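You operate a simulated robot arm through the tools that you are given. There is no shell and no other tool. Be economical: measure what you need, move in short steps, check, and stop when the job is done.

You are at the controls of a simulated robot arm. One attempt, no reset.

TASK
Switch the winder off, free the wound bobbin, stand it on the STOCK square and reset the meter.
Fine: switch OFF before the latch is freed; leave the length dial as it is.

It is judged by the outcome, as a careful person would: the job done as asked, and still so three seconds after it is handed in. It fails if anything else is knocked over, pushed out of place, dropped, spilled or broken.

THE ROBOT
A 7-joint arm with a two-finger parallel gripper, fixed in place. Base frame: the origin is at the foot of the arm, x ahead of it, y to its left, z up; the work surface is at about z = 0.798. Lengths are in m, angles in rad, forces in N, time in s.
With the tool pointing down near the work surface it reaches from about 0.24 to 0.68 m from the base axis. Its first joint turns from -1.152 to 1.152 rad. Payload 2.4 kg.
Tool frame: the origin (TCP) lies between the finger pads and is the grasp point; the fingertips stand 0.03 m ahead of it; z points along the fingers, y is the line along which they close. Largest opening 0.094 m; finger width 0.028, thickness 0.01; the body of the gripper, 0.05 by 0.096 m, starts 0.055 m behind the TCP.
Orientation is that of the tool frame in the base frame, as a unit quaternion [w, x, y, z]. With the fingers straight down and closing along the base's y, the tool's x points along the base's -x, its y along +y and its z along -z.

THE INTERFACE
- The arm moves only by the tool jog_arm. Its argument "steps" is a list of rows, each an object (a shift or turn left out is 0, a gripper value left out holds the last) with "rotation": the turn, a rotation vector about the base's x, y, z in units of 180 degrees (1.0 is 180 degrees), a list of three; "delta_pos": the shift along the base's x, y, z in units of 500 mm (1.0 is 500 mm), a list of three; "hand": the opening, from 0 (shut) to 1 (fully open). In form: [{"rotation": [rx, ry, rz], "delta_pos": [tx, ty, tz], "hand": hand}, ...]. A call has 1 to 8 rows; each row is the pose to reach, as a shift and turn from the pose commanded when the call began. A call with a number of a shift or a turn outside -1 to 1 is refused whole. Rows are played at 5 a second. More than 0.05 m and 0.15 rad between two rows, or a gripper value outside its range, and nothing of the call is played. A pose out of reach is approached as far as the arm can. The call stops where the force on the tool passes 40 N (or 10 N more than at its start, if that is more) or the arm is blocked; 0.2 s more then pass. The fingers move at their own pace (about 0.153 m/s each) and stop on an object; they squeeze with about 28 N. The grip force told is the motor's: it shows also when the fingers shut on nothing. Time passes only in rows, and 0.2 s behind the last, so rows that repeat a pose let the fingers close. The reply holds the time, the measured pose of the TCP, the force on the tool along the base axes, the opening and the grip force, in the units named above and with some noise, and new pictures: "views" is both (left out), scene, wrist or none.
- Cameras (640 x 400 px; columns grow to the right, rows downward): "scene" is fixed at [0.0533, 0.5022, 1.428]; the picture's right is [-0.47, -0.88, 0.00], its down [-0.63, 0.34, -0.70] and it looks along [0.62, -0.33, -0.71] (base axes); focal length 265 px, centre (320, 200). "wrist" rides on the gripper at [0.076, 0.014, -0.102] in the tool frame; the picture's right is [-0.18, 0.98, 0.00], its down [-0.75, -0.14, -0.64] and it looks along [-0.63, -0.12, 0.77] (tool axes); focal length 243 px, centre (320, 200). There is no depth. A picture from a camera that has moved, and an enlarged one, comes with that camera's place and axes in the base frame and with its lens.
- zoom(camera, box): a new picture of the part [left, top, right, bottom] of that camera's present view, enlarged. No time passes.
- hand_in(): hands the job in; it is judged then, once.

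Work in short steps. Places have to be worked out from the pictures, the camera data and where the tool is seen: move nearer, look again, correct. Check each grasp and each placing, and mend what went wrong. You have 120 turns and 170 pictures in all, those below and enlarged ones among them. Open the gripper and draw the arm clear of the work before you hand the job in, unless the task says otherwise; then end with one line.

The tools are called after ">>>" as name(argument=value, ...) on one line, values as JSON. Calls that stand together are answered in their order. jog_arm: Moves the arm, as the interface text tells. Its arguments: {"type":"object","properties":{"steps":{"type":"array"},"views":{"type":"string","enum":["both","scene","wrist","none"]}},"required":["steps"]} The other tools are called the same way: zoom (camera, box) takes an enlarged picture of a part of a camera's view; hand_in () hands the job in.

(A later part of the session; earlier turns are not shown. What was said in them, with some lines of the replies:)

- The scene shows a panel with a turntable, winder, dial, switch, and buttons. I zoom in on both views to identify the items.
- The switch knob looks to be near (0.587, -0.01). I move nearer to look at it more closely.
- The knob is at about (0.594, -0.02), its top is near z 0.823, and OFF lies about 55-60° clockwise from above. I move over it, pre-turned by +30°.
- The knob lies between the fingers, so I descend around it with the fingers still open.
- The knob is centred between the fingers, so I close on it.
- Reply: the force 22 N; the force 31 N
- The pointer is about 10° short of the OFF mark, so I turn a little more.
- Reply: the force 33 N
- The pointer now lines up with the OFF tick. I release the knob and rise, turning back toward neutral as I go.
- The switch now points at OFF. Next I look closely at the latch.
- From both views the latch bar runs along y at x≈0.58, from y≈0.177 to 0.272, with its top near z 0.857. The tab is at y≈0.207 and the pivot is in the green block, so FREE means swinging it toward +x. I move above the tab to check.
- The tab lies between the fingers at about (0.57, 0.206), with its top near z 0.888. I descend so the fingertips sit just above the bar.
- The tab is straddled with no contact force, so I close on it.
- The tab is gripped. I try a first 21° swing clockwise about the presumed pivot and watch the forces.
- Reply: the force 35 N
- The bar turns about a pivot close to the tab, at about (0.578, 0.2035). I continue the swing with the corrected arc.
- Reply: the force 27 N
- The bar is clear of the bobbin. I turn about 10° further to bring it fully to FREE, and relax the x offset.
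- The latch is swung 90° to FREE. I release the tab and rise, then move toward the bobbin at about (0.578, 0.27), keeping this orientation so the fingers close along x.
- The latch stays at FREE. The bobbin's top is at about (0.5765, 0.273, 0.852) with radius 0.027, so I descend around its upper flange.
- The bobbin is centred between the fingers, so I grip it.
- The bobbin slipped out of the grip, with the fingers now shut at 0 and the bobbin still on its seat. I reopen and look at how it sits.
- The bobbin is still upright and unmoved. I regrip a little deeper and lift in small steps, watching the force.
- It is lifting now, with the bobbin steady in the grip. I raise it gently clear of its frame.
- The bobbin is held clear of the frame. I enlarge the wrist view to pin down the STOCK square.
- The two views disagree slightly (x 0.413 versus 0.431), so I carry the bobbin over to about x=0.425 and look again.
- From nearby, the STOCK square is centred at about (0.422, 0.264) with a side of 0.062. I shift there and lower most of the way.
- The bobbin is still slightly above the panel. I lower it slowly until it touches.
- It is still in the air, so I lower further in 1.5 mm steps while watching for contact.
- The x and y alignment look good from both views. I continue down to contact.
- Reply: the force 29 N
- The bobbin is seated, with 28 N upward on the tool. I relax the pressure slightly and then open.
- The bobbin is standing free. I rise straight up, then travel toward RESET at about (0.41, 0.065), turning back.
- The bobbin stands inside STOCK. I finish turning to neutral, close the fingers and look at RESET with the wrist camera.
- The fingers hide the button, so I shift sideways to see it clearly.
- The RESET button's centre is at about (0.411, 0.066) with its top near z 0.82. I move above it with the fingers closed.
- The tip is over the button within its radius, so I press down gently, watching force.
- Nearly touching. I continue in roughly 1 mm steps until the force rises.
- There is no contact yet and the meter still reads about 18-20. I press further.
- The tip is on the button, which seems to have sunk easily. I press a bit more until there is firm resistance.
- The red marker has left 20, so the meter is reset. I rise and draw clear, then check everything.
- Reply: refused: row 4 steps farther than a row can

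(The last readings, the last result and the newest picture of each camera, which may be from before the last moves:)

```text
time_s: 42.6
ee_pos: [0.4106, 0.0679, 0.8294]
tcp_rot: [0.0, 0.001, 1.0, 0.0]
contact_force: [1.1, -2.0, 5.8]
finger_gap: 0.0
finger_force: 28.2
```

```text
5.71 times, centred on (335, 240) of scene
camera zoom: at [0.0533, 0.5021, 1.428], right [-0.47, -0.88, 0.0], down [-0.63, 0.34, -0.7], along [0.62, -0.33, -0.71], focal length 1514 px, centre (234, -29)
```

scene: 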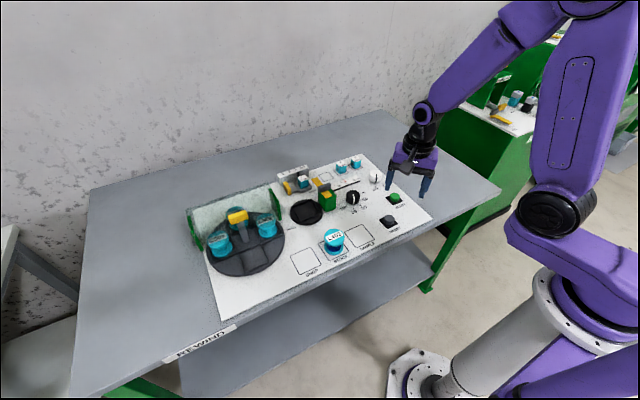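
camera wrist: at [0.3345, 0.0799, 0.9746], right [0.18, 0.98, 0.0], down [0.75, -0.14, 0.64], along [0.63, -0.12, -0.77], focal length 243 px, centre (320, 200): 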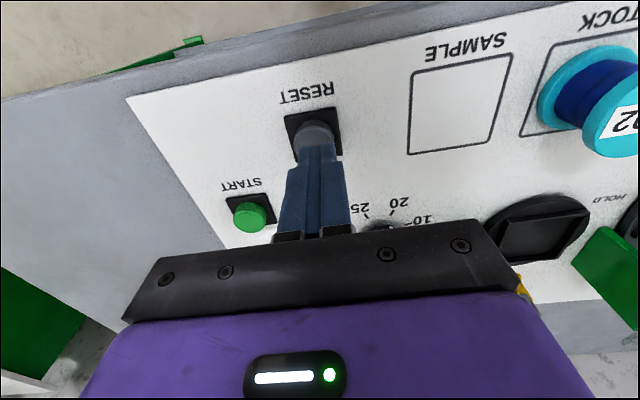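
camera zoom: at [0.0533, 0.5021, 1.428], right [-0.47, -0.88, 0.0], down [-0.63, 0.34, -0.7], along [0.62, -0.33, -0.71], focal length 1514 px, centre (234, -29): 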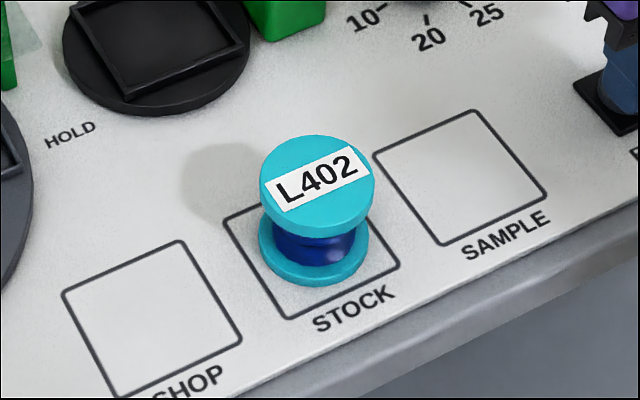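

The bobbin stands inside STOCK. The withdrawal was refused for a row step that was too large, so I repeat it with smaller ones.

>>> jog_arm(steps=[{"delta_pos": [0, 0, 0.06]}, {"delta_pos": [0, 0, 0.14]}, {"delta_pos": [-0.01, -0.02, 0.22], "hand": 0.8}, {"delta_pos": [-0.03, -0.06, 0.29]}, {"delta_pos": [-0.05, -0.12, 0.34]}, {"delta_pos": [-0.06, -0.19, 0.37]}, {"delta_pos": [-0.07, -0.26, 0.4]}, {"delta_pos": [-0.07, -0.3, 0.4]}])

>>> zoom(camera="scene", box=[280, 150, 430, 250])

>>> zoom(camera="wrist", box=[300, 0, 640, 220])

```text
time_s: 44.4
ee_pos: [0.3753, -0.0832, 1.0306]
tcp_rot: [0.0, -0.001, 1.0, 0.0]
contact_force: [0.3, -0.2, 0.0]
finger_gap: 0.0754
finger_force: 0.0
camera wrist: at [0.3002, -0.0704, 1.1328], right [0.18, 0.98, 0.0], down [0.75, -0.14, 0.64], along [0.63, -0.12, -0.77], focal length 243 px, centre (320, 200)
```

scene: 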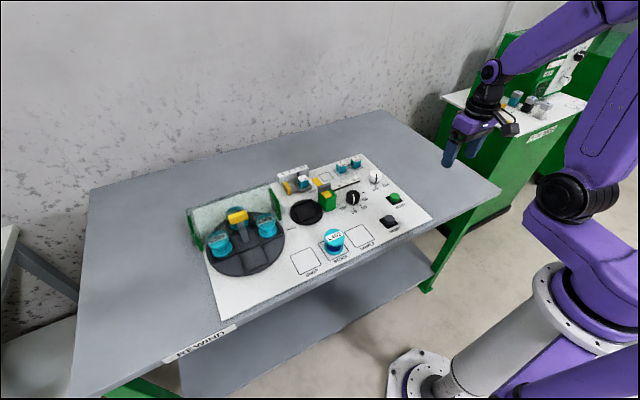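
wrist: 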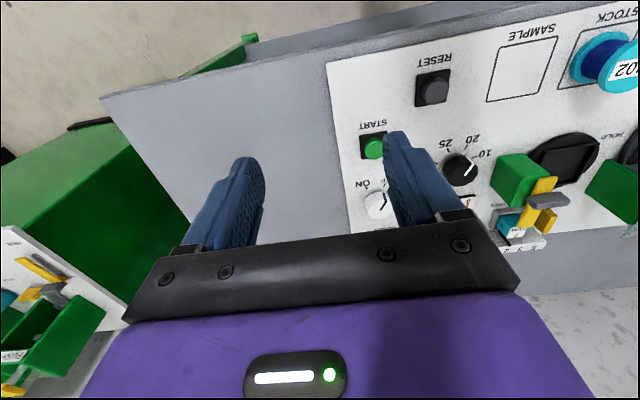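

```text
4.00 times, centred on (355, 200) of scene
camera zoom: at [0.0533, 0.5022, 1.428], right [-0.47, -0.88, 0.0], down [-0.63, 0.34, -0.7], along [0.62, -0.33, -0.71], focal length 1060 px, centre (180, 200)
```

zoom: 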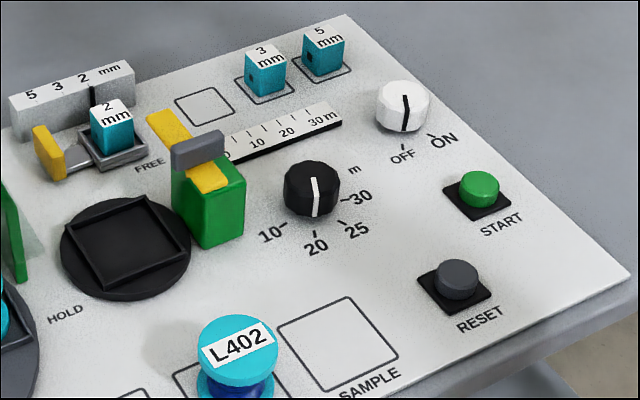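

```text
1.82 times, centred on (470, 110) of wrist
camera zoom: at [0.3002, -0.0704, 1.1328], right [0.18, 0.98, 0.0], down [0.75, -0.14, 0.64], along [0.63, -0.12, -0.77], focal length 441 px, centre (47, 364)
```

zoom: 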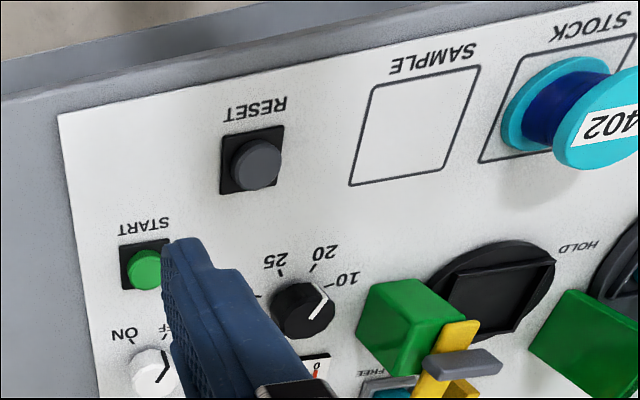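

The red marker is at 0, the switch is OFF, the latch is at FREE, the bobbin stands on STOCK, the dial is unchanged, and the arm is clear. I hand in.

>>> hand_in()

```text
The job is handed in.
```

I switched the winder off before freeing the latch, stood bobbin L402 on STOCK, reset the meter to 0 and left the length dial untouched; on the first lift the bobbin slipped from the grip but stayed in its seat.
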